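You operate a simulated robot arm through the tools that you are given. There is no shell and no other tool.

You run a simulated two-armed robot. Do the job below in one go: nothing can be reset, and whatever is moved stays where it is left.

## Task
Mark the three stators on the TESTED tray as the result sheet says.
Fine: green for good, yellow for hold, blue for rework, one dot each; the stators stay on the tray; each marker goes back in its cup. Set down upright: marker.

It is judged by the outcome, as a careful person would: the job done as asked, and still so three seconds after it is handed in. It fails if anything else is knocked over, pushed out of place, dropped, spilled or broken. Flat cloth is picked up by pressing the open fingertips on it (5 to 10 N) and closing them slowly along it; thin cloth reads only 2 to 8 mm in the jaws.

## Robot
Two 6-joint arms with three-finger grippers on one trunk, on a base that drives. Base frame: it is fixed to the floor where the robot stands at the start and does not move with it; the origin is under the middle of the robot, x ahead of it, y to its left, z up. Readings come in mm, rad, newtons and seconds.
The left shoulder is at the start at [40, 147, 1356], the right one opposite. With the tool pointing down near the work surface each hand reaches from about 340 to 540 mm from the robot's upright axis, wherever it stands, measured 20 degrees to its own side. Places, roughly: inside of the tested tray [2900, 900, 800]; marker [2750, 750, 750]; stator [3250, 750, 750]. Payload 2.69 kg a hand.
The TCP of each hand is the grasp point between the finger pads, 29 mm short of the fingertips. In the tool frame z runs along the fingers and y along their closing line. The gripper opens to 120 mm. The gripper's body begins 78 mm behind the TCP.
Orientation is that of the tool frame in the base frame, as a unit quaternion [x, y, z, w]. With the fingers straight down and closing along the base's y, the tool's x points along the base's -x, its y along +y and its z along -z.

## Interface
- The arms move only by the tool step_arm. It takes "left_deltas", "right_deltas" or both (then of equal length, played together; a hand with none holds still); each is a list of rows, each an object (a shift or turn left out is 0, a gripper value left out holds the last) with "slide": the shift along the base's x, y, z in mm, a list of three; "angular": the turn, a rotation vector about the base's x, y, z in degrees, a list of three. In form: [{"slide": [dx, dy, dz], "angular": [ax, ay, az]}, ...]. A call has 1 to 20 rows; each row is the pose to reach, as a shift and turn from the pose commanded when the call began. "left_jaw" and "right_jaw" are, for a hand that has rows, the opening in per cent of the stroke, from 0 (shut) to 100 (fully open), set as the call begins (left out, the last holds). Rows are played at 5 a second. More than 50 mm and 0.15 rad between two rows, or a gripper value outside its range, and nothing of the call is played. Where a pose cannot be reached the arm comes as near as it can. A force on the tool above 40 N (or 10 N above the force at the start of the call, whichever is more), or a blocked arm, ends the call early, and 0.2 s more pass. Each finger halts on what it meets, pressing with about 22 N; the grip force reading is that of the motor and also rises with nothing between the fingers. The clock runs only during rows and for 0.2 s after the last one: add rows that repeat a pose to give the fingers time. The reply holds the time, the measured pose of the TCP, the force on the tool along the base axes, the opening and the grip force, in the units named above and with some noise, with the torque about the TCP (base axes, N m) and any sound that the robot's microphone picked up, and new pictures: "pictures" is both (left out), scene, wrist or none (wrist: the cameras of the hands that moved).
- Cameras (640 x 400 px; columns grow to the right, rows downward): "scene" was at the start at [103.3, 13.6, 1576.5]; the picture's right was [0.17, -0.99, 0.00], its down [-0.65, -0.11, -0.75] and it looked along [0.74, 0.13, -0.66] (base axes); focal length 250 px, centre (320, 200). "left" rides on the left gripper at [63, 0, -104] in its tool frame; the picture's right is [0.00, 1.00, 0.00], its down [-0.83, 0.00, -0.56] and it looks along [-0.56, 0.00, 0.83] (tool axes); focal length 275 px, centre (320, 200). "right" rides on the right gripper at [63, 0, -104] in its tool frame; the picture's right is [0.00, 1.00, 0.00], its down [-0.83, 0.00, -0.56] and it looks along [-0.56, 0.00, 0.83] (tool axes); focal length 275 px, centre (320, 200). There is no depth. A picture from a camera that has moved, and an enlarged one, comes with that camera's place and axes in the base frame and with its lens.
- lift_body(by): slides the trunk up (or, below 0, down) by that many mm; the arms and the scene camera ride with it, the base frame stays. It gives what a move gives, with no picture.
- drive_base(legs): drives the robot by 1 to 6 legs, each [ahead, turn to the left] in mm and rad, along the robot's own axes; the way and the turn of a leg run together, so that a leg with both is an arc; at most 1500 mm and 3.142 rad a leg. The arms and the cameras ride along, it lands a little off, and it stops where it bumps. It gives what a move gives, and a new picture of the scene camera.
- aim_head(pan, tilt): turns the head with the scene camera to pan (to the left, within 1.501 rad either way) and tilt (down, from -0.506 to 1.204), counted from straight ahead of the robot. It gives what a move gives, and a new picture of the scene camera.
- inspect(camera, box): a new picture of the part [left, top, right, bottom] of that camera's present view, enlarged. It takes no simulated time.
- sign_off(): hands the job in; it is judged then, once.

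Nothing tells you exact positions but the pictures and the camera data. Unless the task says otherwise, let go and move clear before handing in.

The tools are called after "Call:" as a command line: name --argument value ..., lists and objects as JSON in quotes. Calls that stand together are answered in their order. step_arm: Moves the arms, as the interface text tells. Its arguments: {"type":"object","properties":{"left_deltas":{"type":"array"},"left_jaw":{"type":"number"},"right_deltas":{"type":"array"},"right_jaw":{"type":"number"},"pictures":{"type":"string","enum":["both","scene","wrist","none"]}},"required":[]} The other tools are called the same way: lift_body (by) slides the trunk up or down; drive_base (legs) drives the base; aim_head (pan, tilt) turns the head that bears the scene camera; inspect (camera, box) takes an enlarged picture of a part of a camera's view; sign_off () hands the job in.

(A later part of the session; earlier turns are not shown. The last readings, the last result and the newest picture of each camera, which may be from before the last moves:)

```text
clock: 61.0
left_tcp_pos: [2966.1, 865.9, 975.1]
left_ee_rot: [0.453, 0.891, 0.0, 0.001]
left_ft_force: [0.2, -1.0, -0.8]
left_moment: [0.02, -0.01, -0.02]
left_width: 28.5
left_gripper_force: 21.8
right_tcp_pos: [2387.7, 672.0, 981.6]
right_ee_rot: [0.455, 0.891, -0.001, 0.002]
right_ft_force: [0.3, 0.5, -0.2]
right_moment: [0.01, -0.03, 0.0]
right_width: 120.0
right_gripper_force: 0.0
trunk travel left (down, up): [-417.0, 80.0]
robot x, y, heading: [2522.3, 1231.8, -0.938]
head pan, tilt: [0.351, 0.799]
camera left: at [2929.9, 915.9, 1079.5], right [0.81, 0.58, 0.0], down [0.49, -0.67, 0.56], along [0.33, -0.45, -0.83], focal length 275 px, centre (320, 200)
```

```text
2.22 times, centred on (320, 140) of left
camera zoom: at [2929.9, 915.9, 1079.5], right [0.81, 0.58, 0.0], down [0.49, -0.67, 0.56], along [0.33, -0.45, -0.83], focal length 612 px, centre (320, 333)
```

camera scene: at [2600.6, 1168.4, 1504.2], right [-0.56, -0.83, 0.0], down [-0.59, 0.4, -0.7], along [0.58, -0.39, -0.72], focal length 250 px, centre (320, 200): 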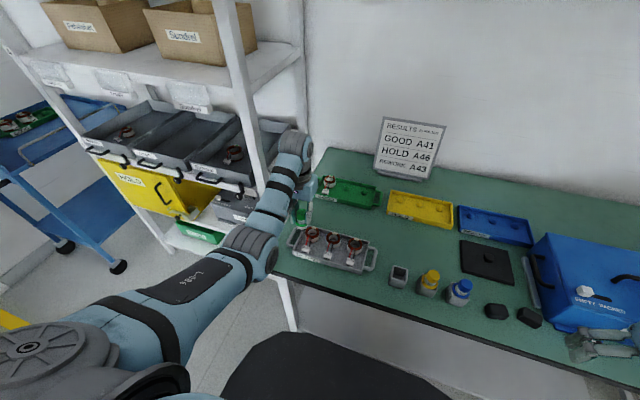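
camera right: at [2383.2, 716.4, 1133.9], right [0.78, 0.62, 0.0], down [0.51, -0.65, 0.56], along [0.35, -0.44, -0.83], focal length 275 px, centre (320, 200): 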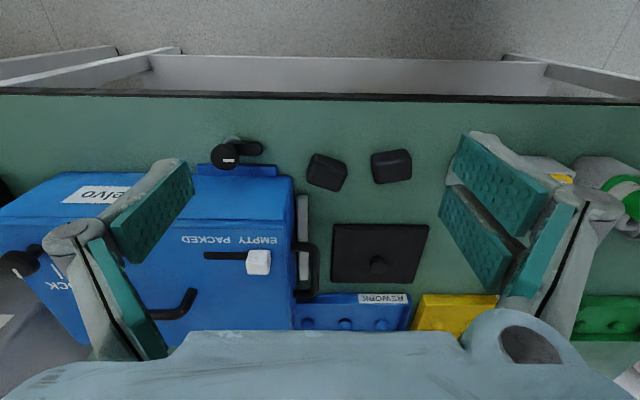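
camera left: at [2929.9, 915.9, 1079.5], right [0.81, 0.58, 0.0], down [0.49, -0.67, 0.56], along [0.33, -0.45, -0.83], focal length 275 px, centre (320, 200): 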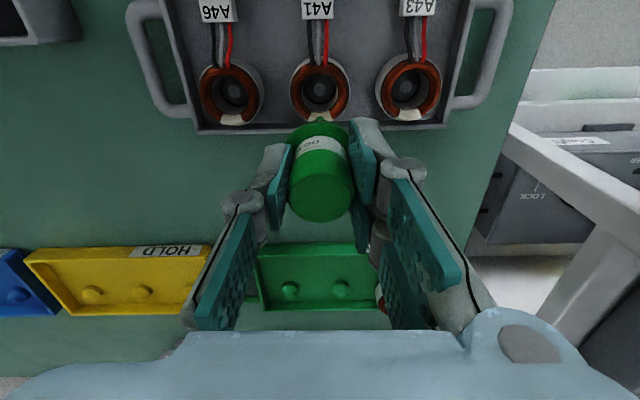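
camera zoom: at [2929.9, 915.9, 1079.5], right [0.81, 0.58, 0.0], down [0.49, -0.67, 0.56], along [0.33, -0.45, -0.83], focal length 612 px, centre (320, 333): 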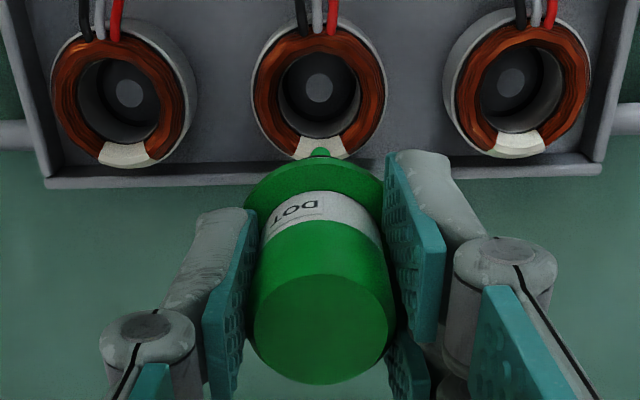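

A clear green dot is on A41's patch, a few mm toward the outer edge; I'll aim about 5 mm nearer the ring centre for the next ones. Now I retract and rotate the base back to return the green marker to its cup.

Call:
step_arm --left_deltas '[{"slide": [-16, 22, 1]}, {"slide": [-31.7, 43.7, 3]}, {"slide": [-31.7, 43.7, 3]}]' --left_jaw 0 --pictures "none"

Call:
drive_base --legs '[[0, -0.397]]'

Call:
inspect --camera "left" --box '[0, 0, 640, 400]'

```text
clock: 61.8
left_tcp_pos: [2933.7, 908.7, 975.6]
left_ee_rot: [0.453, 0.892, 0.001, 0.0]
left_ft_force: [-0.3, -0.3, -0.6]
left_moment: [0.02, 0.03, 0.02]
left_width: 28.7
left_gripper_force: 22.3
right_tcp_pos: [2385.4, 671.7, 980.5]
right_ee_rot: [0.455, 0.89, 0.0, 0.002]
right_ft_force: [-0.2, -0.1, 0.1]
right_moment: [0.02, 0.01, 0.01]
right_width: 120.0
right_gripper_force: 0.0
trunk travel left (down, up): [-417.0, 80.0]
robot x, y, heading: [2521.1, 1232.3, -0.947]
head pan, tilt: [0.351, 0.799]
```

```text
clock: 63.4
left_tcp_pos: [2779.3, 774.7, 976.4]
left_ee_rot: [0.62, 0.784, 0.0, 0.002]
left_ft_force: [0.4, 0.1, -0.3]
left_moment: [-0.01, 0.0, -0.03]
left_width: 28.7
left_gripper_force: 22.1
right_tcp_pos: [2181.9, 768.3, 981.4]
right_ee_rot: [0.622, 0.783, 0.0, 0.002]
right_ft_force: [-0.7, -0.2, -0.7]
right_moment: [0.0, 0.0, 0.0]
right_width: 120.0
right_gripper_force: 0.1
trunk travel left (down, up): [-417.0, 80.0]
robot x, y, heading: [2521.0, 1225.9, -1.339]
head pan, tilt: [0.351, 0.799]
camera scene: at [2571.7, 1142.8, 1504.2], right [-0.84, -0.55, 0.0], down [-0.39, 0.6, -0.7], along [0.38, -0.58, -0.72], focal length 250 px, centre (320, 200)
```

scene: 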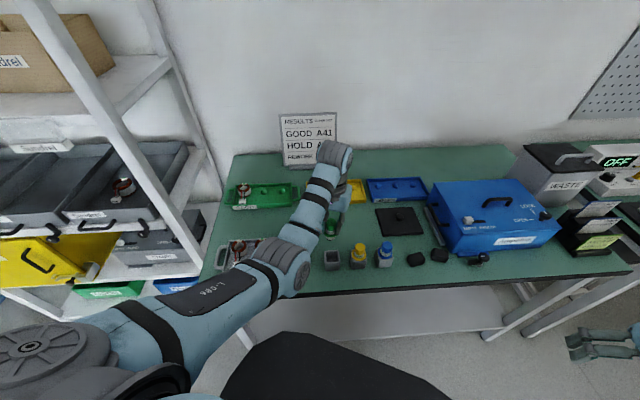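

```text
1.00 times, centred on (320, 200) of left (not enlarged: the box is as wide or as high as the picture)
camera zoom: at [2764.4, 834.2, 1080.2], right [0.97, 0.23, 0.0], down [0.19, -0.81, 0.56], along [0.13, -0.54, -0.83], focal length 275 px, centre (320, 200)
```

zoom: 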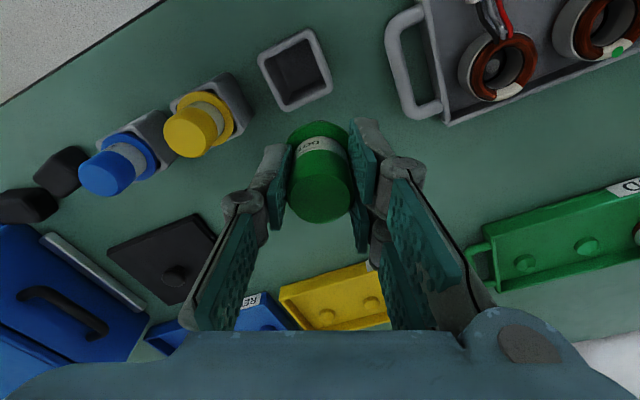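

The green marker is back near its cup; the target grasp point over the cup is the original (2754, 802). I approach above the cup just high enough to clear the rim and check.

Call:
step_arm --left_deltas '[{"slide": [-11, 9, -13]}, {"slide": [-22.3, 18.3, -26]}, {"slide": [-24, 23, -31]}, {"slide": [-25.3, 27, -34.5]}, {"slide": [-25.3, 27, -34.5]}]' --left_jaw 0 --pictures "wrist"

Call:
inspect --camera "left" --box '[240, 60, 400, 240]'

Call:
inspect --camera "scene" --box '[295, 205, 375, 275]'

```text
clock: 64.6
left_tcp_pos: [2751.6, 800.6, 941.9]
left_ee_rot: [0.621, 0.784, 0.001, 0.002]
left_ft_force: [-0.2, 0.3, -0.5]
left_moment: [0.02, 0.02, 0.03]
left_width: 28.3
left_gripper_force: 22.3
right_tcp_pos: [2180.9, 768.6, 980.1]
right_ee_rot: [0.622, 0.783, -0.001, 0.002]
right_ft_force: [1.1, 1.0, -0.2]
right_moment: [-0.01, 0.01, -0.01]
right_width: 120.0
right_gripper_force: 0.1
trunk travel left (down, up): [-417.0, 80.0]
robot x, y, heading: [2523.3, 1230.5, -1.338]
head pan, tilt: [0.351, 0.799]
camera left: at [2738.2, 861.3, 1046.2], right [0.97, 0.23, 0.0], down [0.19, -0.81, 0.56], along [0.13, -0.54, -0.83], focal length 275 px, centre (320, 200)
```

left: 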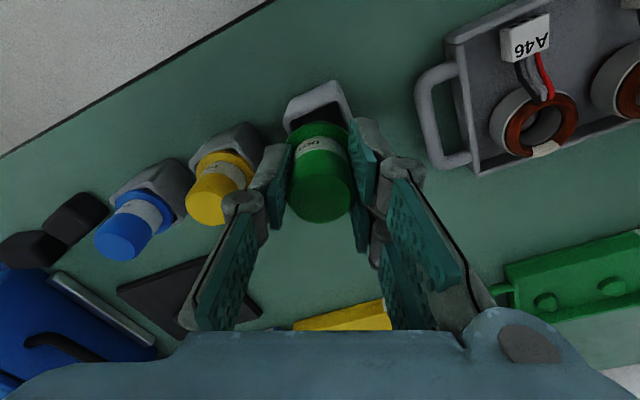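

```text
2.22 times, centred on (320, 150) of left
camera zoom: at [2738.2, 861.3, 1046.2], right [0.97, 0.23, 0.0], down [0.19, -0.81, 0.56], along [0.13, -0.54, -0.83], focal length 612 px, centre (320, 311)
```

zoom: 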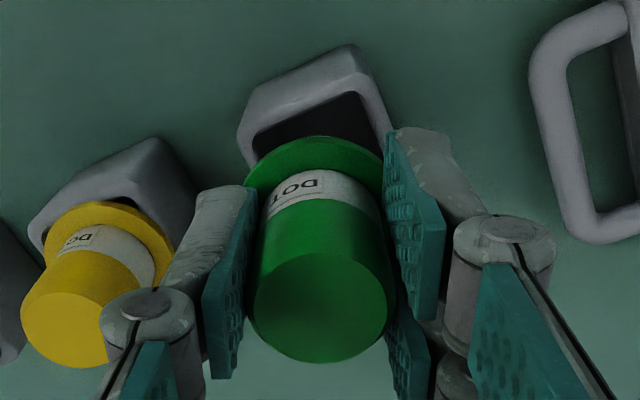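

```text
5.71 times, centred on (335, 240) of scene
camera zoom: at [2570.6, 1142.9, 1504.3], right [-0.84, -0.55, 0.0], down [-0.39, 0.6, -0.7], along [0.38, -0.58, -0.72], focal length 1428 px, centre (234, -29)
```

zoom: 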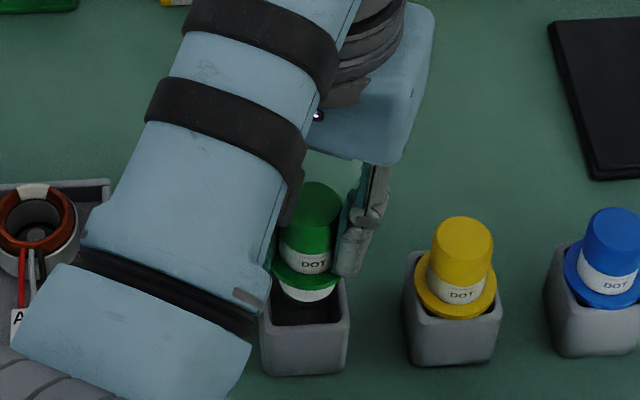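

Cup and marker line up within about 2 mm. I nudge into line and lower the marker into its cup, stopping just above the seated height.

Call:
step_arm --left_deltas '[{"slide": [2.4, 1.1, 0]}, {"slide": [2.4, 1.1, -8]}, {"slide": [2.4, 1.1, -16]}, {"slide": [2.4, 1.1, -24]}, {"slide": [2.4, 1.1, -31]}, {"slide": [2.4, 1.1, -36]}, {"slide": [2.4, 1.1, -36]}]' --left_jaw 0 --pictures "wrist"

Call:
inspect --camera "scene" --box '[295, 205, 375, 275]'

```text
clock: 66.2
left_tcp_pos: [2754.4, 803.0, 904.2]
left_ee_rot: [0.62, 0.785, 0.0, 0.001]
left_ft_force: [0.0, -0.4, -0.6]
left_moment: [-0.01, 0.02, -0.01]
left_width: 28.4
left_gripper_force: 22.0
right_tcp_pos: [2181.4, 768.2, 980.7]
right_ee_rot: [0.622, 0.783, -0.001, 0.002]
right_ft_force: [0.2, -0.1, -0.1]
right_moment: [-0.04, 0.0, 0.0]
right_width: 120.1
right_gripper_force: 0.1
trunk travel left (down, up): [-417.0, 80.0]
robot x, y, heading: [2523.3, 1228.2, -1.344]
head pan, tilt: [0.351, 0.799]
camera left: at [2740.4, 862.1, 1009.1], right [0.97, 0.23, 0.0], down [0.19, -0.81, 0.56], along [0.13, -0.54, -0.83], focal length 275 px, centre (320, 200)
```

left: 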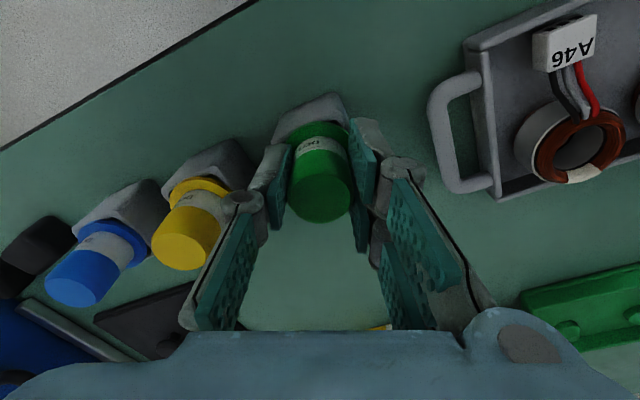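

```text
5.71 times, centred on (335, 240) of scene
camera zoom: at [2570.6, 1142.9, 1504.3], right [-0.84, -0.55, 0.0], down [-0.39, 0.6, -0.7], along [0.38, -0.58, -0.72], focal length 1428 px, centre (234, -29)
```

zoom: 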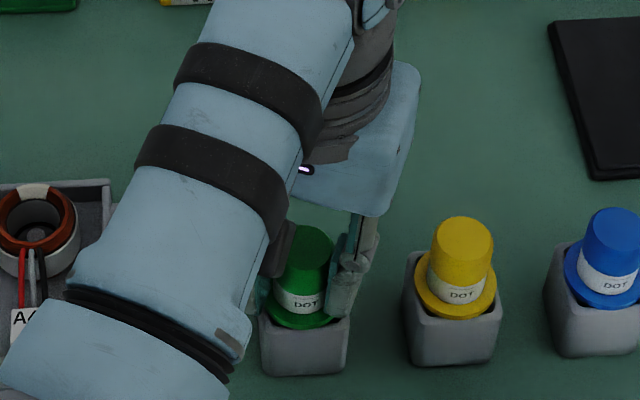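

Call:
step_arm --left_deltas '[{"slide": [0, 0, -1]}, {"slide": [0, 0, -2]}, {"slide": [0, 0, -2]}]' --left_jaw 0 --pictures "none"

```text
clock: 67.0
left_tcp_pos: [2754.9, 802.3, 902.4]
left_ee_rot: [0.621, 0.784, 0.0, 0.001]
left_ft_force: [0.0, -0.2, 0.4]
left_moment: [-0.01, -0.05, 0.0]
left_width: 28.6
left_gripper_force: 21.5
right_tcp_pos: [2181.6, 767.3, 981.1]
right_ee_rot: [0.622, 0.783, 0.0, 0.002]
right_ft_force: [-0.2, 0.1, -0.1]
right_moment: [-0.03, -0.05, -0.01]
right_width: 120.0
right_gripper_force: 0.0
trunk travel left (down, up): [-417.0, 80.0]
robot x, y, heading: [2522.8, 1230.9, -1.338]
head pan, tilt: [0.351, 0.799]
```

The marker is essentially seated (contact force just appearing). I open the jaws to half and check it stands in its cup.

Call:
step_arm --left_deltas '[{"slide": [0, 0, 0]}, {"slide": [0, 0, 0]}, {"slide": [0, 0, 0]}]' --left_jaw 50 --pictures "wrist"

Call:
inspect --camera "scene" --box '[295, 205, 375, 275]'

```text
clock: 67.8
left_tcp_pos: [2754.3, 802.7, 903.5]
left_ee_rot: [0.621, 0.784, 0.0, 0.002]
left_ft_force: [0.2, 0.0, 0.2]
left_moment: [0.01, -0.02, 0.0]
left_width: 60.0
left_gripper_force: 0.0
right_tcp_pos: [2181.5, 768.0, 981.4]
right_ee_rot: [0.621, 0.784, -0.001, 0.002]
right_ft_force: [-0.3, -0.7, -0.1]
right_moment: [-0.01, 0.0, -0.01]
right_width: 120.1
right_gripper_force: 0.1
trunk travel left (down, up): [-417.0, 80.0]
robot x, y, heading: [2517.8, 1226.6, -1.343]
head pan, tilt: [0.351, 0.799]
camera left: at [2740.8, 862.5, 1007.6], right [0.97, 0.23, 0.0], down [0.19, -0.81, 0.56], along [0.13, -0.54, -0.83], focal length 275 px, centre (320, 200)
```

left: 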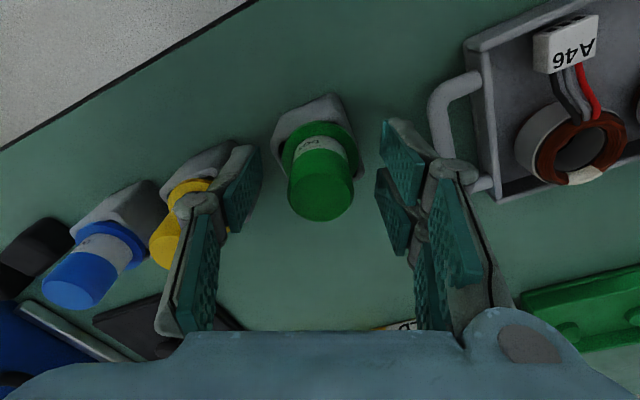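

```text
5.71 times, centred on (335, 240) of scene
camera zoom: at [2570.6, 1142.9, 1504.3], right [-0.84, -0.55, 0.0], down [-0.39, 0.6, -0.7], along [0.38, -0.58, -0.72], focal length 1428 px, centre (234, -29)
```

zoom: 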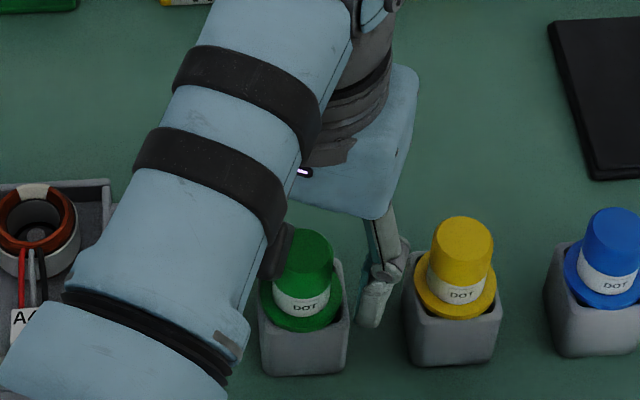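

The green marker stands properly in its cup. I raise the hand clear and rotate the base slightly right for the yellow marker.

Call:
step_arm --left_deltas '[{"slide": [0, 0, 13]}, {"slide": [0, 0, 26]}, {"slide": [0, 0, 38]}, {"slide": [3.5, -14.6, 48]}, {"slide": [6.9, -29.2, 58]}, {"slide": [6.9, -29.2, 58]}]' --left_jaw 50 --pictures "none"

Call:
drive_base --legs '[[0, -0.127]]'

Call:
inspect --camera "left" --box '[0, 0, 640, 400]'

```text
clock: 69.2
left_tcp_pos: [2761.3, 774.0, 961.6]
left_ee_rot: [0.62, 0.784, 0.0, 0.001]
left_ft_force: [0.2, 0.5, 0.1]
left_moment: [0.02, -0.02, 0.01]
left_width: 60.1
left_gripper_force: 0.1
right_tcp_pos: [2181.5, 767.5, 980.0]
right_ee_rot: [0.622, 0.783, -0.001, 0.002]
right_ft_force: [-0.6, -0.5, -0.2]
right_moment: [-0.04, 0.0, -0.03]
right_width: 119.6
right_gripper_force: 0.0
trunk travel left (down, up): [-417.0, 80.0]
robot x, y, heading: [2521.9, 1230.5, -1.34]
head pan, tilt: [0.351, 0.799]
```

```text
clock: 70.2
left_tcp_pos: [2703.4, 746.6, 961.3]
left_ee_rot: [0.668, 0.744, 0.0, 0.0]
left_ft_force: [-0.9, -0.1, -0.2]
left_moment: [0.01, -0.03, 0.0]
left_width: 60.1
left_gripper_force: 0.0
right_tcp_pos: [2127.4, 813.8, 981.4]
right_ee_rot: [0.67, 0.742, -0.001, 0.001]
right_ft_force: [-0.5, -0.1, 0.1]
right_moment: [0.01, 0.0, 0.0]
right_width: 120.0
right_gripper_force: 0.0
trunk travel left (down, up): [-417.0, 80.0]
robot x, y, heading: [2523.9, 1231.3, -1.464]
head pan, tilt: [0.351, 0.799]
camera scene: at [2561.6, 1137.0, 1504.2], right [-0.9, -0.44, 0.0], down [-0.32, 0.64, -0.7], along [0.3, -0.63, -0.72], focal length 250 px, centre (320, 200)
```

scene: 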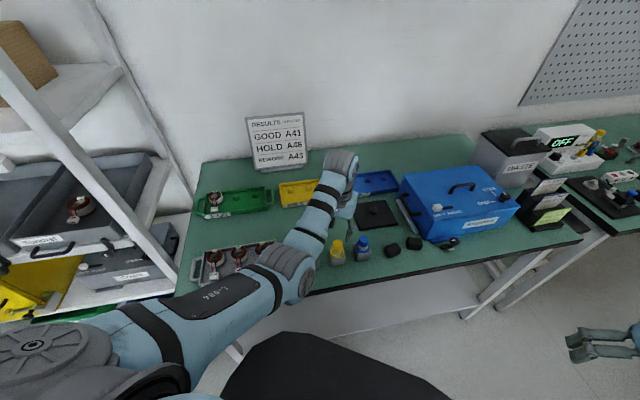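

```text
1.00 times, centred on (320, 200) of left (not enlarged: the box is as wide or as high as the picture)
camera zoom: at [2697.8, 808.1, 1065.6], right [0.99, 0.1, 0.0], down [0.08, -0.83, 0.56], along [0.06, -0.55, -0.83], focal length 275 px, centre (320, 200)
```

zoom: 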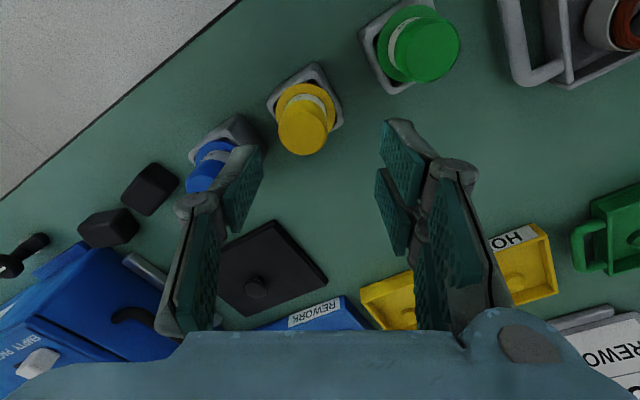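

Call:
inspect --camera "left" --box '[250, 50, 380, 170]'

```text
3.33 times, centred on (315, 110) of left
camera zoom: at [2697.8, 808.1, 1065.6], right [0.99, 0.1, 0.0], down [0.08, -0.83, 0.56], along [0.06, -0.55, -0.83], focal length 918 px, centre (337, 500)
```

zoom: 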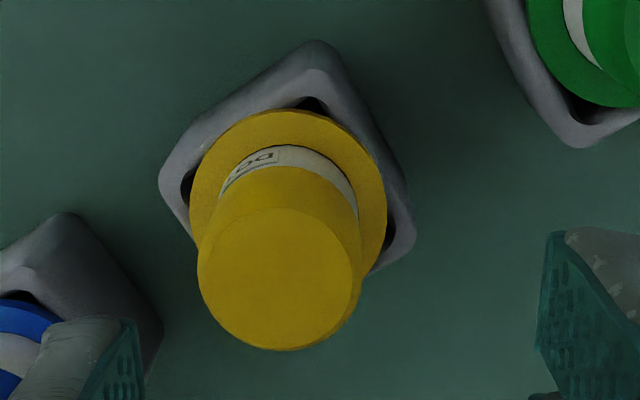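

The yellow marker lies about 11 mm to the side of the grasp point; I also recalibrated the marker top to z≈900. I move over it and descend part way, then check centring.

Call:
step_arm --left_deltas '[{"slide": [-11.5, 0, 0]}, {"slide": [-11.5, 0, -12]}, {"slide": [-11.5, 0, -24]}, {"slide": [-11.5, 0, -24]}]' --left_jaw 50 --pictures "wrist"

Call:
inspect --camera "left" --box '[250, 70, 380, 190]'

```text
clock: 71.2
left_tcp_pos: [2691.4, 747.3, 937.0]
left_ee_rot: [0.668, 0.744, 0.0, 0.001]
left_ft_force: [0.2, 0.5, -1.0]
left_moment: [-0.02, 0.05, -0.01]
left_width: 59.9
left_gripper_force: 0.1
right_tcp_pos: [2125.1, 814.7, 981.5]
right_ee_rot: [0.67, 0.742, 0.0, 0.003]
right_ft_force: [-0.6, -0.5, 0.9]
right_moment: [-0.01, -0.02, 0.0]
right_width: 120.0
right_gripper_force: 0.1
trunk travel left (down, up): [-417.0, 80.0]
robot x, y, heading: [2522.1, 1230.8, -1.464]
head pan, tilt: [0.351, 0.799]
camera left: at [2685.3, 808.6, 1041.9], right [0.99, 0.1, 0.0], down [0.08, -0.83, 0.56], along [0.06, -0.55, -0.83], focal length 275 px, centre (320, 200)
```

left: 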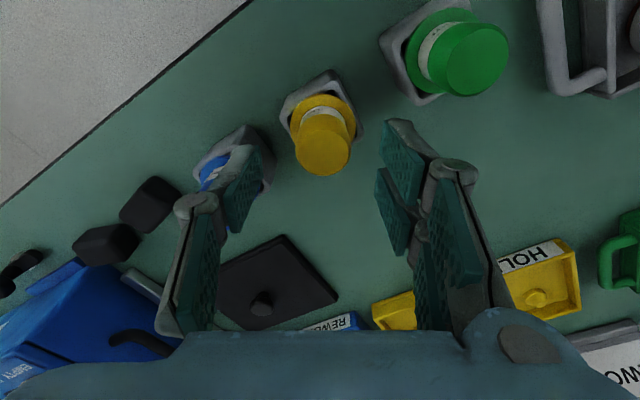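

```text
3.33 times, centred on (315, 130) of left
camera zoom: at [2685.3, 808.6, 1041.9], right [0.99, 0.1, 0.0], down [0.08, -0.83, 0.56], along [0.06, -0.55, -0.83], focal length 918 px, centre (337, 433)
```

zoom: 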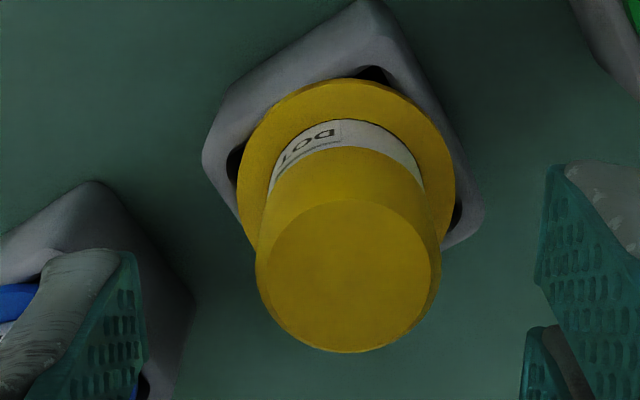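

Centred within a couple of millimetres. I descend to the same grip height as before (z≈902) and close on the yellow marker.

Call:
step_arm --left_deltas '[{"slide": [1.4, 1.1, -10]}, {"slide": [1.4, 1.1, -20]}, {"slide": [1.4, 1.1, -29]}, {"slide": [1.4, 1.1, -35]}, {"slide": [1.4, 1.1, -35]}]' --left_jaw 50 --pictures "wrist"

Call:
inspect --camera "left" --box '[240, 100, 400, 230]'

```text
clock: 72.4
left_tcp_pos: [2692.5, 748.9, 902.3]
left_ee_rot: [0.669, 0.743, 0.0, 0.001]
left_ft_force: [0.3, 0.0, -0.6]
left_moment: [-0.02, 0.01, 0.0]
left_width: 59.9
left_gripper_force: 0.1
right_tcp_pos: [2124.2, 814.4, 979.9]
right_ee_rot: [0.67, 0.743, -0.001, 0.002]
right_ft_force: [-0.3, -0.1, -0.7]
right_moment: [-0.01, -0.01, 0.02]
right_width: 120.2
right_gripper_force: 0.0
trunk travel left (down, up): [-417.0, 80.0]
robot x, y, heading: [2521.6, 1230.9, -1.467]
head pan, tilt: [0.351, 0.799]
camera left: at [2686.3, 810.0, 1007.0], right [0.99, 0.1, 0.0], down [0.08, -0.83, 0.56], along [0.06, -0.55, -0.83], focal length 275 px, centre (320, 200)
```

left: 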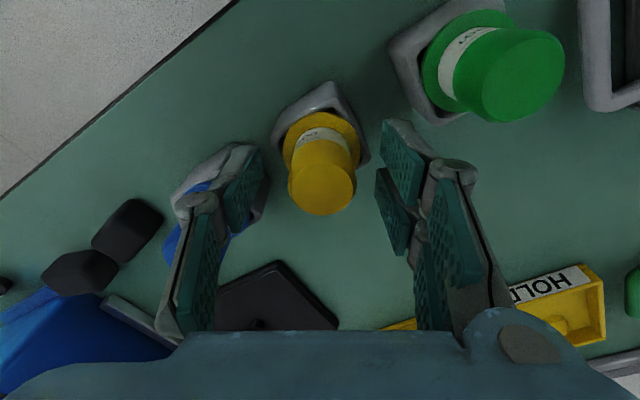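

```text
3.08 times, centred on (320, 165) of left
camera zoom: at [2686.3, 810.0, 1007.0], right [0.99, 0.1, 0.0], down [0.08, -0.83, 0.56], along [0.06, -0.55, -0.83], focal length 847 px, centre (320, 308)
```

zoom: 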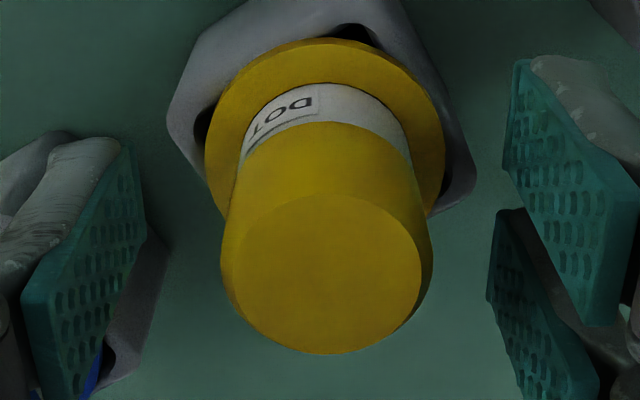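

The yellow marker is centred between the pads. I close the jaws and lift it.

Call:
step_arm --left_deltas '[{"slide": [0.8, 0, 0]}, {"slide": [0.8, 0, 0]}, {"slide": [0.8, 0, 0]}, {"slide": [0.8, 0, 0]}]' --left_jaw 0 --pictures "wrist"

Call:
inspect --camera "left" --box '[240, 100, 400, 230]'

```text
clock: 73.4
left_tcp_pos: [2692.2, 747.7, 902.8]
left_ee_rot: [0.668, 0.744, 0.001, 0.001]
left_ft_force: [-1.0, 0.0, -0.1]
left_moment: [0.0, -0.04, 0.01]
left_width: 28.3
left_gripper_force: 21.9
right_tcp_pos: [2126.8, 815.2, 981.5]
right_ee_rot: [0.669, 0.743, -0.001, 0.002]
right_ft_force: [-0.7, 0.4, 0.9]
right_moment: [0.01, -0.02, 0.03]
right_width: 120.3
right_gripper_force: 0.0
trunk travel left (down, up): [-417.0, 80.0]
robot x, y, heading: [2524.4, 1232.4, -1.471]
head pan, tilt: [0.351, 0.799]
camera left: at [2686.7, 809.7, 1006.8], right [0.99, 0.1, 0.0], down [0.08, -0.83, 0.56], along [0.06, -0.55, -0.83], focal length 275 px, centre (320, 200)
```

left: 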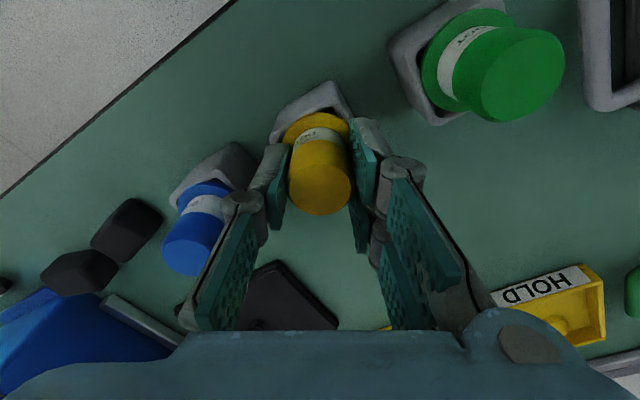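

```text
3.08 times, centred on (320, 165) of left
camera zoom: at [2686.7, 809.7, 1006.8], right [0.99, 0.1, 0.0], down [0.08, -0.83, 0.56], along [0.06, -0.55, -0.83], focal length 847 px, centre (320, 308)
```

zoom: 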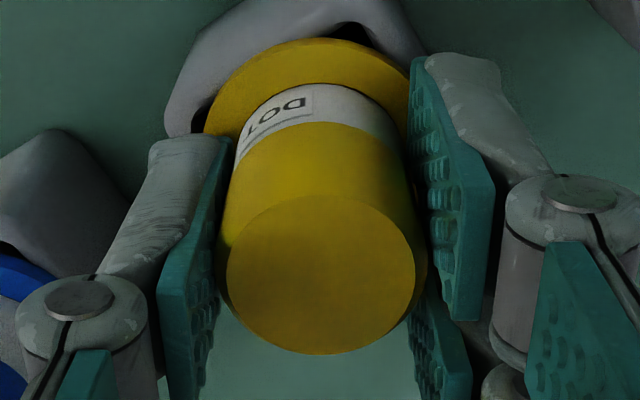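

Firm grip at 28.3 mm. I lift the yellow marker straight out, then rotate the base left toward the tray for A46.

Call:
step_arm --left_deltas '[{"slide": [0, 0, 10]}, {"slide": [0, 0, 22]}, {"slide": [0, 0, 36]}, {"slide": [0, 0, 52]}, {"slide": [0, 0, 70]}, {"slide": [0, 0, 76]}, {"slide": [0, 0, 76]}]' --left_jaw 0 --pictures "wrist"

Call:
drive_base --legs '[[0, 0.418]]'

Call:
inspect --camera "left" --box '[0, 0, 640, 400]'

```text
clock: 75.0
left_tcp_pos: [2690.9, 748.2, 977.8]
left_ee_rot: [0.668, 0.744, 0.0, 0.002]
left_ft_force: [-0.2, -0.6, 0.7]
left_moment: [0.01, -0.02, 0.0]
left_width: 28.4
left_gripper_force: 22.0
right_tcp_pos: [2125.1, 813.4, 981.0]
right_ee_rot: [0.67, 0.742, 0.0, 0.003]
right_ft_force: [-0.9, -0.2, 0.1]
right_moment: [0.01, 0.0, 0.0]
right_width: 120.0
right_gripper_force: 0.0
trunk travel left (down, up): [-417.0, 80.0]
robot x, y, heading: [2520.8, 1230.1, -1.473]
head pan, tilt: [0.351, 0.799]
camera left: at [2686.0, 808.7, 1081.9], right [0.99, 0.1, 0.0], down [0.08, -0.83, 0.56], along [0.06, -0.55, -0.83], focal length 275 px, centre (320, 200)
```

left: 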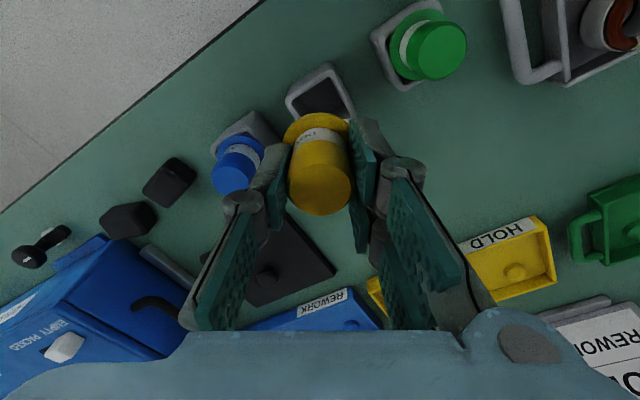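

```text
clock: 76.6
left_tcp_pos: [2873.4, 857.9, 978.0]
left_ee_rot: [0.5, 0.866, 0.0, 0.002]
left_ft_force: [-0.2, -0.1, 0.6]
left_moment: [0.0, -0.06, 0.0]
left_width: 28.5
left_gripper_force: 22.4
right_tcp_pos: [2327.7, 689.3, 980.6]
right_ee_rot: [0.501, 0.866, 0.0, 0.003]
right_ft_force: [-0.9, -0.3, -0.9]
right_moment: [0.0, -0.05, 0.01]
right_width: 119.9
right_gripper_force: 0.1
trunk travel left (down, up): [-417.0, 80.0]
robot x, y, heading: [2524.0, 1230.6, -1.048]
head pan, tilt: [0.351, 0.799]
camera scene: at [2592.7, 1160.2, 1504.3], right [-0.64, -0.77, 0.0], down [-0.55, 0.46, -0.7], along [0.53, -0.45, -0.72], focal length 250 px, centre (320, 200)
```

scene: 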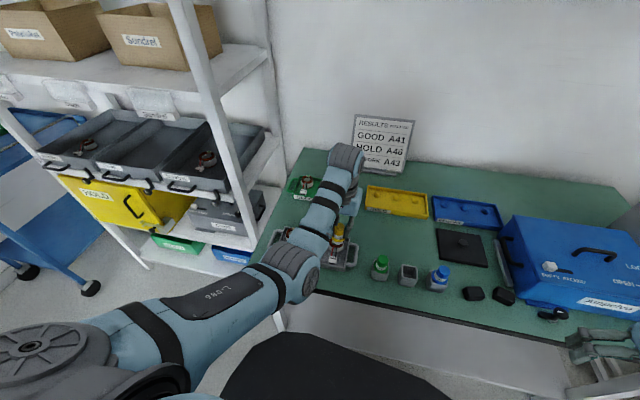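

```text
1.00 times, centred on (320, 200) of left (not enlarged: the box is as wide or as high as the picture)
camera zoom: at [2841.6, 910.9, 1081.9], right [0.87, 0.5, 0.0], down [0.41, -0.72, 0.56], along [0.28, -0.48, -0.83], focal length 275 px, centre (320, 200)
```

zoom: 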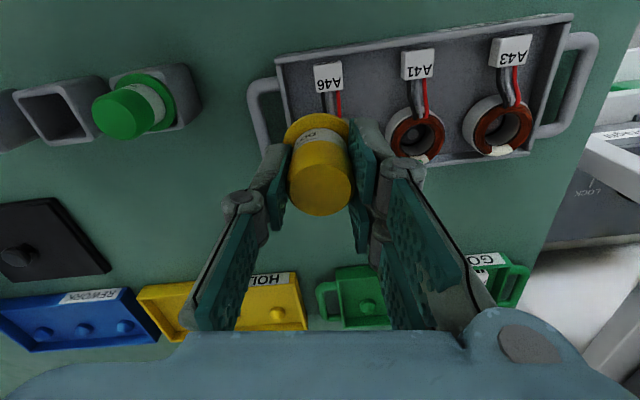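

The yellow marker is near A46. I move it over A46's patch at safe height and verify the offset in the wrist view.

Call:
step_arm --left_deltas '[{"slide": [18.8, -17.1, 0]}, {"slide": [37.6, -34.2, -5]}, {"slide": [37.6, -34.2, -18]}, {"slide": [37.6, -34.2, -18]}]' --left_jaw 0 --pictures "wrist"

Call:
inspect --camera "left" --box '[240, 40, 400, 170]'

Call:
inspect --camera "scene" --box '[300, 210, 390, 270]'

```text
clock: 77.6
left_tcp_pos: [2910.3, 823.0, 958.6]
left_ee_rot: [0.5, 0.866, 0.0, 0.001]
left_ft_force: [-0.1, -0.3, 0.4]
left_moment: [0.02, -0.01, 0.0]
left_width: 28.3
left_gripper_force: 21.6
right_tcp_pos: [2328.5, 689.6, 981.1]
right_ee_rot: [0.502, 0.865, 0.0, 0.002]
right_ft_force: [-0.2, 0.1, -1.1]
right_moment: [-0.03, 0.01, 0.01]
right_width: 119.9
right_gripper_force: 0.1
trunk travel left (down, up): [-417.0, 80.0]
robot x, y, heading: [2520.0, 1226.3, -1.048]
head pan, tilt: [0.351, 0.799]
camera left: at [2880.0, 876.8, 1064.1], right [0.87, 0.5, 0.0], down [0.41, -0.72, 0.56], along [0.28, -0.48, -0.83], focal length 275 px, centre (320, 200)
```

left: 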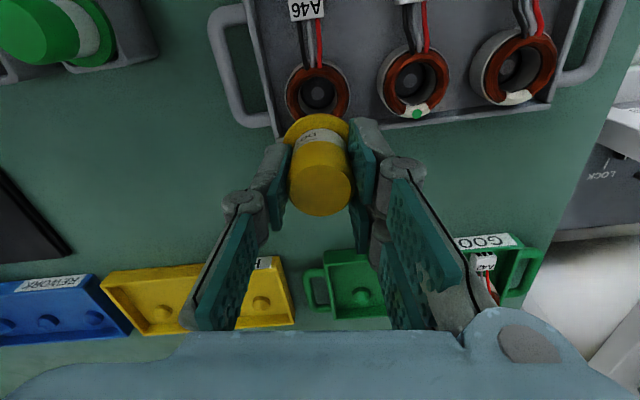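

```text
3.08 times, centred on (320, 105) of left
camera zoom: at [2880.0, 876.8, 1064.1], right [0.87, 0.5, 0.0], down [0.41, -0.72, 0.56], along [0.28, -0.48, -0.83], focal length 847 px, centre (320, 492)
```

zoom: 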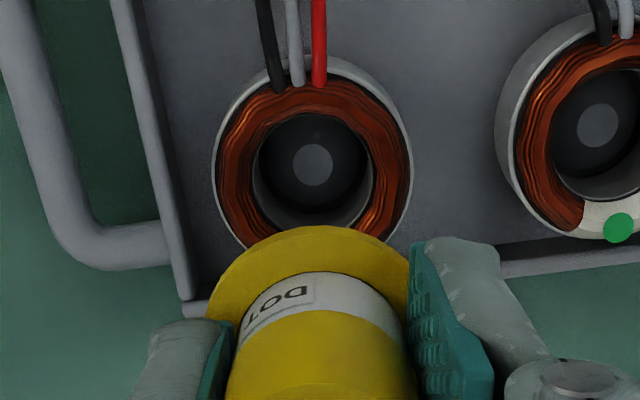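

```text
6.67 times, centred on (345, 240) of scene
camera zoom: at [2593.5, 1160.7, 1504.3], right [-0.64, -0.77, 0.0], down [-0.55, 0.46, -0.7], along [0.53, -0.45, -0.72], focal length 1666 px, centre (153, -67)
```

zoom: 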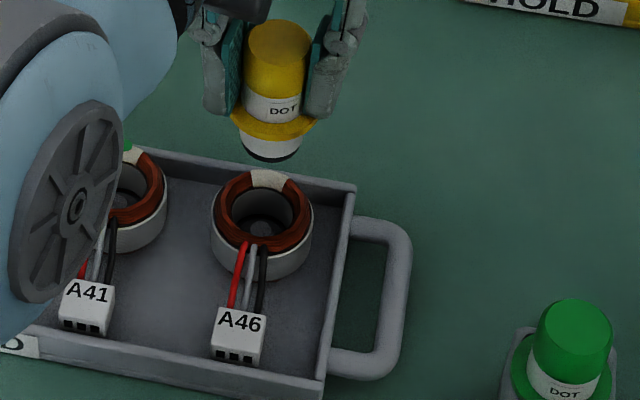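

A46's patch is aligned under the yellow marker within about 1 mm by both views (the green dot on A41 is visible, well on its patch). I lower to just above the expected contact height.

Call:
step_arm --left_deltas '[{"slide": [0.4, -0.6, -6]}, {"slide": [0.4, -0.6, -12]}, {"slide": [0.4, -0.6, -17]}, {"slide": [0.4, -0.6, -17]}]' --left_jaw 0 --pictures "none"

Call:
inspect --camera "scene" --box '[310, 220, 366, 255]'

Call:
inspect --camera "left" --box '[240, 40, 400, 170]'

```text
clock: 78.6
left_tcp_pos: [2912.8, 824.5, 941.7]
left_ee_rot: [0.5, 0.866, 0.001, 0.001]
left_ft_force: [0.0, -0.5, -0.2]
left_moment: [0.04, -0.01, -0.01]
left_width: 28.2
left_gripper_force: 21.7
right_tcp_pos: [2328.8, 689.6, 981.7]
right_ee_rot: [0.502, 0.865, 0.0, 0.002]
right_ft_force: [-0.2, -0.1, -0.4]
right_moment: [-0.02, 0.0, 0.0]
right_width: 119.8
right_gripper_force: 0.1
trunk travel left (down, up): [-417.0, 80.0]
robot x, y, heading: [2522.2, 1230.0, -1.05]
head pan, tilt: [0.351, 0.799]
```

```text
11.43 times, centred on (338, 238) of scene
camera zoom: at [2593.6, 1160.4, 1504.3], right [-0.64, -0.77, 0.0], down [-0.55, 0.46, -0.7], along [0.53, -0.45, -0.72], focal length 2855 px, centre (114, -229)
```

zoom: 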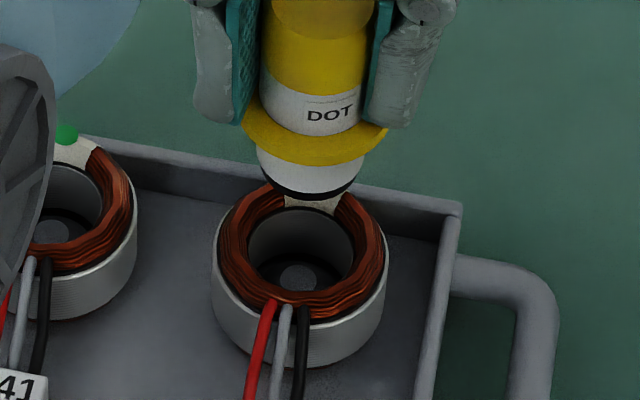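

```text
3.08 times, centred on (320, 105) of left
camera zoom: at [2881.1, 876.9, 1047.0], right [0.87, 0.5, 0.0], down [0.41, -0.72, 0.56], along [0.28, -0.48, -0.83], focal length 847 px, centre (320, 492)
```

zoom: 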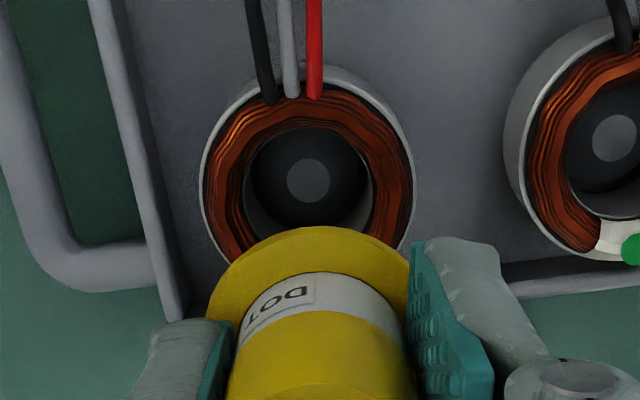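

Fine-tune: about 1 mm sideways. Then I lower in 1 mm steps, checking force after each call.

Call:
step_arm --left_deltas '[{"slide": [-0.3, -1.1, 0]}, {"slide": [-0.3, -1.1, -1.5]}, {"slide": [-0.3, -1.1, -2.5]}, {"slide": [-0.3, -1.1, -2.5]}]' --left_jaw 0 --pictures "none"

```text
clock: 79.6
left_tcp_pos: [2910.5, 822.4, 940.4]
left_ee_rot: [0.5, 0.866, 0.0, 0.002]
left_ft_force: [-0.5, 0.1, -0.1]
left_moment: [0.01, -0.01, 0.01]
left_width: 28.2
left_gripper_force: 21.8
right_tcp_pos: [2328.3, 689.1, 981.5]
right_ee_rot: [0.501, 0.865, 0.0, 0.002]
right_ft_force: [-0.4, -0.3, -0.1]
right_moment: [-0.02, 0.0, -0.01]
right_width: 120.1
right_gripper_force: 0.0
trunk travel left (down, up): [-417.0, 80.0]
robot x, y, heading: [2525.0, 1230.8, -1.053]
head pan, tilt: [0.351, 0.799]
```

Call:
step_arm --left_deltas '[{"slide": [0, 0, -0.7]}, {"slide": [0, 0, -1.3]}, {"slide": [0, 0, -1.3]}]' --left_jaw 0 --pictures "none"

```text
clock: 80.4
left_tcp_pos: [2910.9, 822.5, 938.6]
left_ee_rot: [0.499, 0.866, 0.0, 0.001]
left_ft_force: [-0.4, 0.0, 0.0]
left_moment: [0.0, -0.04, -0.01]
left_width: 27.9
left_gripper_force: 21.7
right_tcp_pos: [2328.2, 689.3, 982.4]
right_ee_rot: [0.502, 0.865, 0.001, 0.002]
right_ft_force: [-0.8, 0.5, -0.4]
right_moment: [-0.01, 0.02, 0.01]
right_width: 119.9
right_gripper_force: 0.0
trunk travel left (down, up): [-417.0, 80.0]
robot x, y, heading: [2524.3, 1230.3, -1.053]
head pan, tilt: [0.351, 0.799]
```

Call:
step_arm --left_deltas '[{"slide": [0, 0, -0.6]}, {"slide": [0, 0, -1.2]}, {"slide": [0, 0, -1.2]}]' --left_jaw 0 --pictures "none"

```text
clock: 81.2
left_tcp_pos: [2910.6, 823.3, 938.7]
left_ee_rot: [0.5, 0.866, -0.001, 0.002]
left_ft_force: [1.5, -0.9, 6.7]
left_moment: [-0.02, -0.14, -0.03]
left_width: 28.1
left_gripper_force: 22.1
right_tcp_pos: [2328.6, 690.3, 981.0]
right_ee_rot: [0.502, 0.865, -0.001, 0.003]
right_ft_force: [1.2, -0.8, 0.3]
right_moment: [0.03, -0.02, 0.01]
right_width: 120.0
right_gripper_force: 0.1
trunk travel left (down, up): [-417.0, 80.0]
robot x, y, heading: [2526.8, 1231.9, -1.052]
head pan, tilt: [0.351, 0.799]
```

Contact at 6.7 N. I lift and check for the yellow dot.

Call:
step_arm --left_deltas '[{"slide": [0, 0, 6]}, {"slide": [0, 0, 15]}, {"slide": [0, 0, 28]}, {"slide": [0, 0, 40]}, {"slide": [0, 0, 40]}]' --left_jaw 0 --pictures "none"

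Call:
inspect --camera "scene" --box '[310, 220, 366, 255]'

Call:
inspect --camera "left" --box '[240, 40, 400, 170]'

```text
clock: 82.4
left_tcp_pos: [2909.4, 822.9, 976.9]
left_ee_rot: [0.5, 0.866, 0.001, 0.001]
left_ft_force: [0.3, 0.4, 0.7]
left_moment: [-0.04, 0.0, -0.01]
left_width: 27.9
left_gripper_force: 22.6
right_tcp_pos: [2328.4, 689.3, 981.8]
right_ee_rot: [0.501, 0.866, 0.0, 0.002]
right_ft_force: [0.0, 0.8, 0.3]
right_moment: [-0.03, -0.01, 0.03]
right_width: 119.9
right_gripper_force: 0.2
trunk travel left (down, up): [-417.0, 80.0]
robot x, y, heading: [2520.4, 1230.0, -1.046]
head pan, tilt: [0.351, 0.799]
```

```text
11.43 times, centred on (338, 238) of scene
camera zoom: at [2593.7, 1160.4, 1504.3], right [-0.64, -0.77, 0.0], down [-0.55, 0.46, -0.7], along [0.53, -0.45, -0.72], focal length 2855 px, centre (114, -229)
```

zoom: 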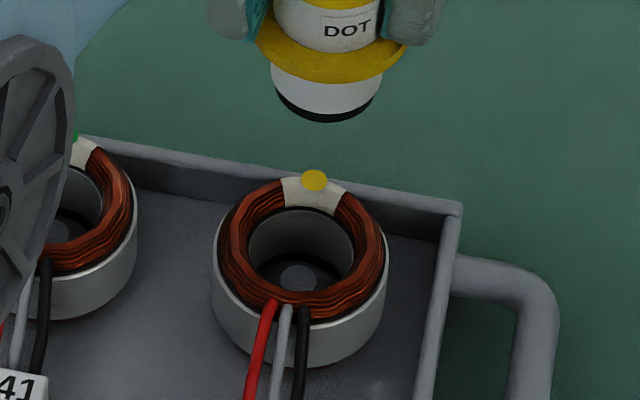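

```text
3.08 times, centred on (320, 105) of left
camera zoom: at [2879.3, 875.3, 1081.4], right [0.87, 0.5, 0.0], down [0.41, -0.72, 0.56], along [0.28, -0.48, -0.83], focal length 847 px, centre (320, 492)
```

zoom: 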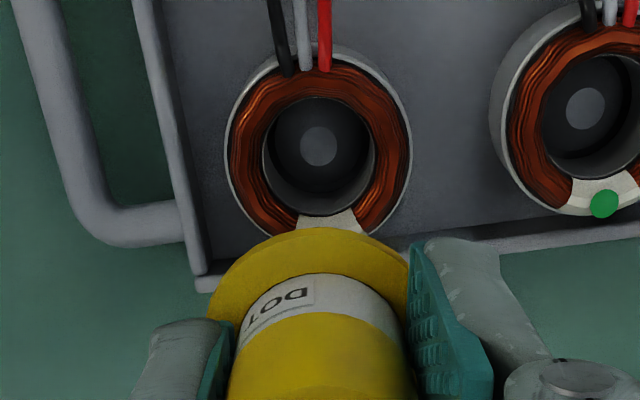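

The yellow dot is on A46's patch. I retract, rotate the base back and return the yellow marker to its cup.

Call:
step_arm --left_deltas '[{"slide": [-18.8, 17.1, 0]}, {"slide": [-36, 34.2, 1]}, {"slide": [-36, 34.2, 1]}]' --left_jaw 0 --pictures "none"

Call:
drive_base --legs '[[0, -0.418]]'

Call:
inspect --camera "left" --box '[240, 40, 400, 230]'

```text
clock: 83.2
left_tcp_pos: [2876.5, 855.0, 977.9]
left_ee_rot: [0.5, 0.866, 0.0, 0.001]
left_ft_force: [0.0, 1.1, -1.4]
left_moment: [0.02, -0.01, -0.01]
left_width: 28.2
left_gripper_force: 22.5
right_tcp_pos: [2328.4, 688.8, 981.0]
right_ee_rot: [0.501, 0.865, 0.0, 0.003]
right_ft_force: [-0.9, 0.3, -0.2]
right_moment: [0.0, 0.0, 0.04]
right_width: 120.1
right_gripper_force: 0.0
trunk travel left (down, up): [-417.0, 80.0]
robot x, y, heading: [2520.6, 1231.9, -1.046]
head pan, tilt: [0.351, 0.799]
```

```text
clock: 84.9
left_tcp_pos: [2693.3, 743.7, 977.7]
left_ee_rot: [0.669, 0.744, 0.0, 0.001]
left_ft_force: [0.2, -0.1, 0.2]
left_moment: [0.02, 0.0, 0.01]
left_width: 28.0
left_gripper_force: 21.6
right_tcp_pos: [2125.6, 814.6, 981.0]
right_ee_rot: [0.671, 0.742, -0.001, 0.001]
right_ft_force: [0.2, -0.3, -0.2]
right_moment: [-0.01, 0.01, -0.03]
right_width: 119.8
right_gripper_force: 0.0
trunk travel left (down, up): [-417.0, 80.0]
robot x, y, heading: [2518.7, 1234.3, -1.471]
head pan, tilt: [0.351, 0.799]
camera scene: at [2560.1, 1137.1, 1504.2], right [-0.9, -0.44, 0.0], down [-0.31, 0.65, -0.7], along [0.3, -0.63, -0.72], focal length 250 px, centre (320, 200)
```

scene: 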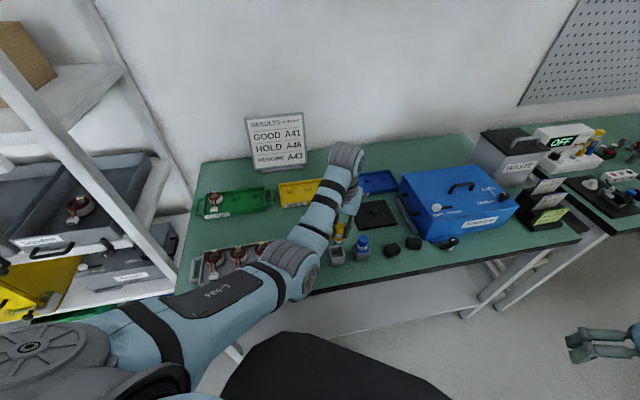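

```text
2.11 times, centred on (320, 135) of left
camera zoom: at [2687.2, 805.1, 1081.2], right [0.99, 0.1, 0.0], down [0.08, -0.83, 0.56], along [0.06, -0.55, -0.83], focal length 580 px, centre (320, 337)
```

zoom: 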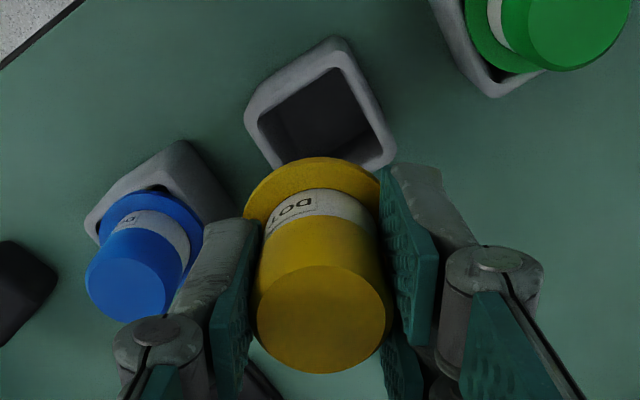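

The cup is just as expected relative to the hand. I align (about 4 mm) and lower toward the cup, checking just above the rim.

Call:
step_arm --left_deltas '[{"slide": [-1.1, 4.3, -10]}, {"slide": [-1.1, 4.3, -22]}, {"slide": [-1.1, 4.3, -32]}, {"slide": [-1.1, 4.3, -32]}]' --left_jaw 0 --pictures "wrist"

Call:
inspect --camera "scene" --box '[300, 200, 380, 270]'

```text
clock: 85.9
left_tcp_pos: [2692.4, 747.8, 944.6]
left_ee_rot: [0.669, 0.744, 0.0, 0.002]
left_ft_force: [0.2, 0.7, 0.8]
left_moment: [-0.01, 0.01, 0.0]
left_width: 28.1
left_gripper_force: 21.6
right_tcp_pos: [2125.0, 815.3, 980.8]
right_ee_rot: [0.671, 0.742, -0.001, 0.002]
right_ft_force: [-0.6, 0.2, -0.9]
right_moment: [0.01, 0.0, 0.01]
right_width: 120.1
right_gripper_force: 0.0
trunk travel left (down, up): [-417.0, 80.0]
robot x, y, heading: [2520.9, 1229.4, -1.47]
head pan, tilt: [0.351, 0.799]
camera left: at [2686.1, 808.9, 1049.0], right [0.99, 0.1, 0.0], down [0.08, -0.83, 0.56], along [0.06, -0.55, -0.83], focal length 275 px, centre (320, 200)
```

left: 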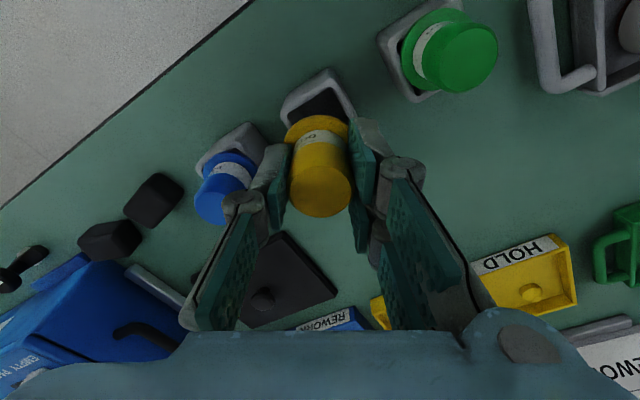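

```text
5.71 times, centred on (340, 235) of scene
camera zoom: at [2558.9, 1137.4, 1504.3], right [-0.9, -0.44, 0.0], down [-0.31, 0.64, -0.7], along [0.3, -0.63, -0.72], focal length 1428 px, centre (206, 0)
```

zoom: 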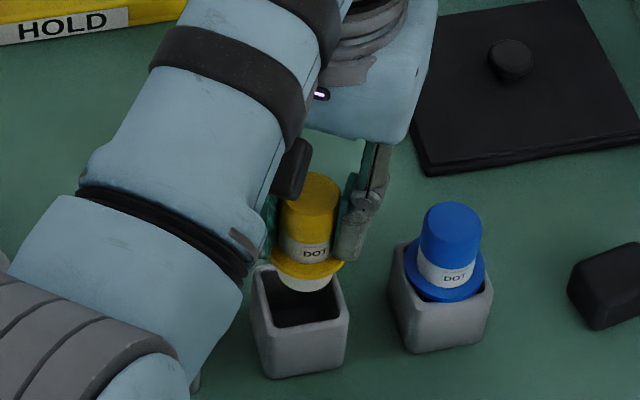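

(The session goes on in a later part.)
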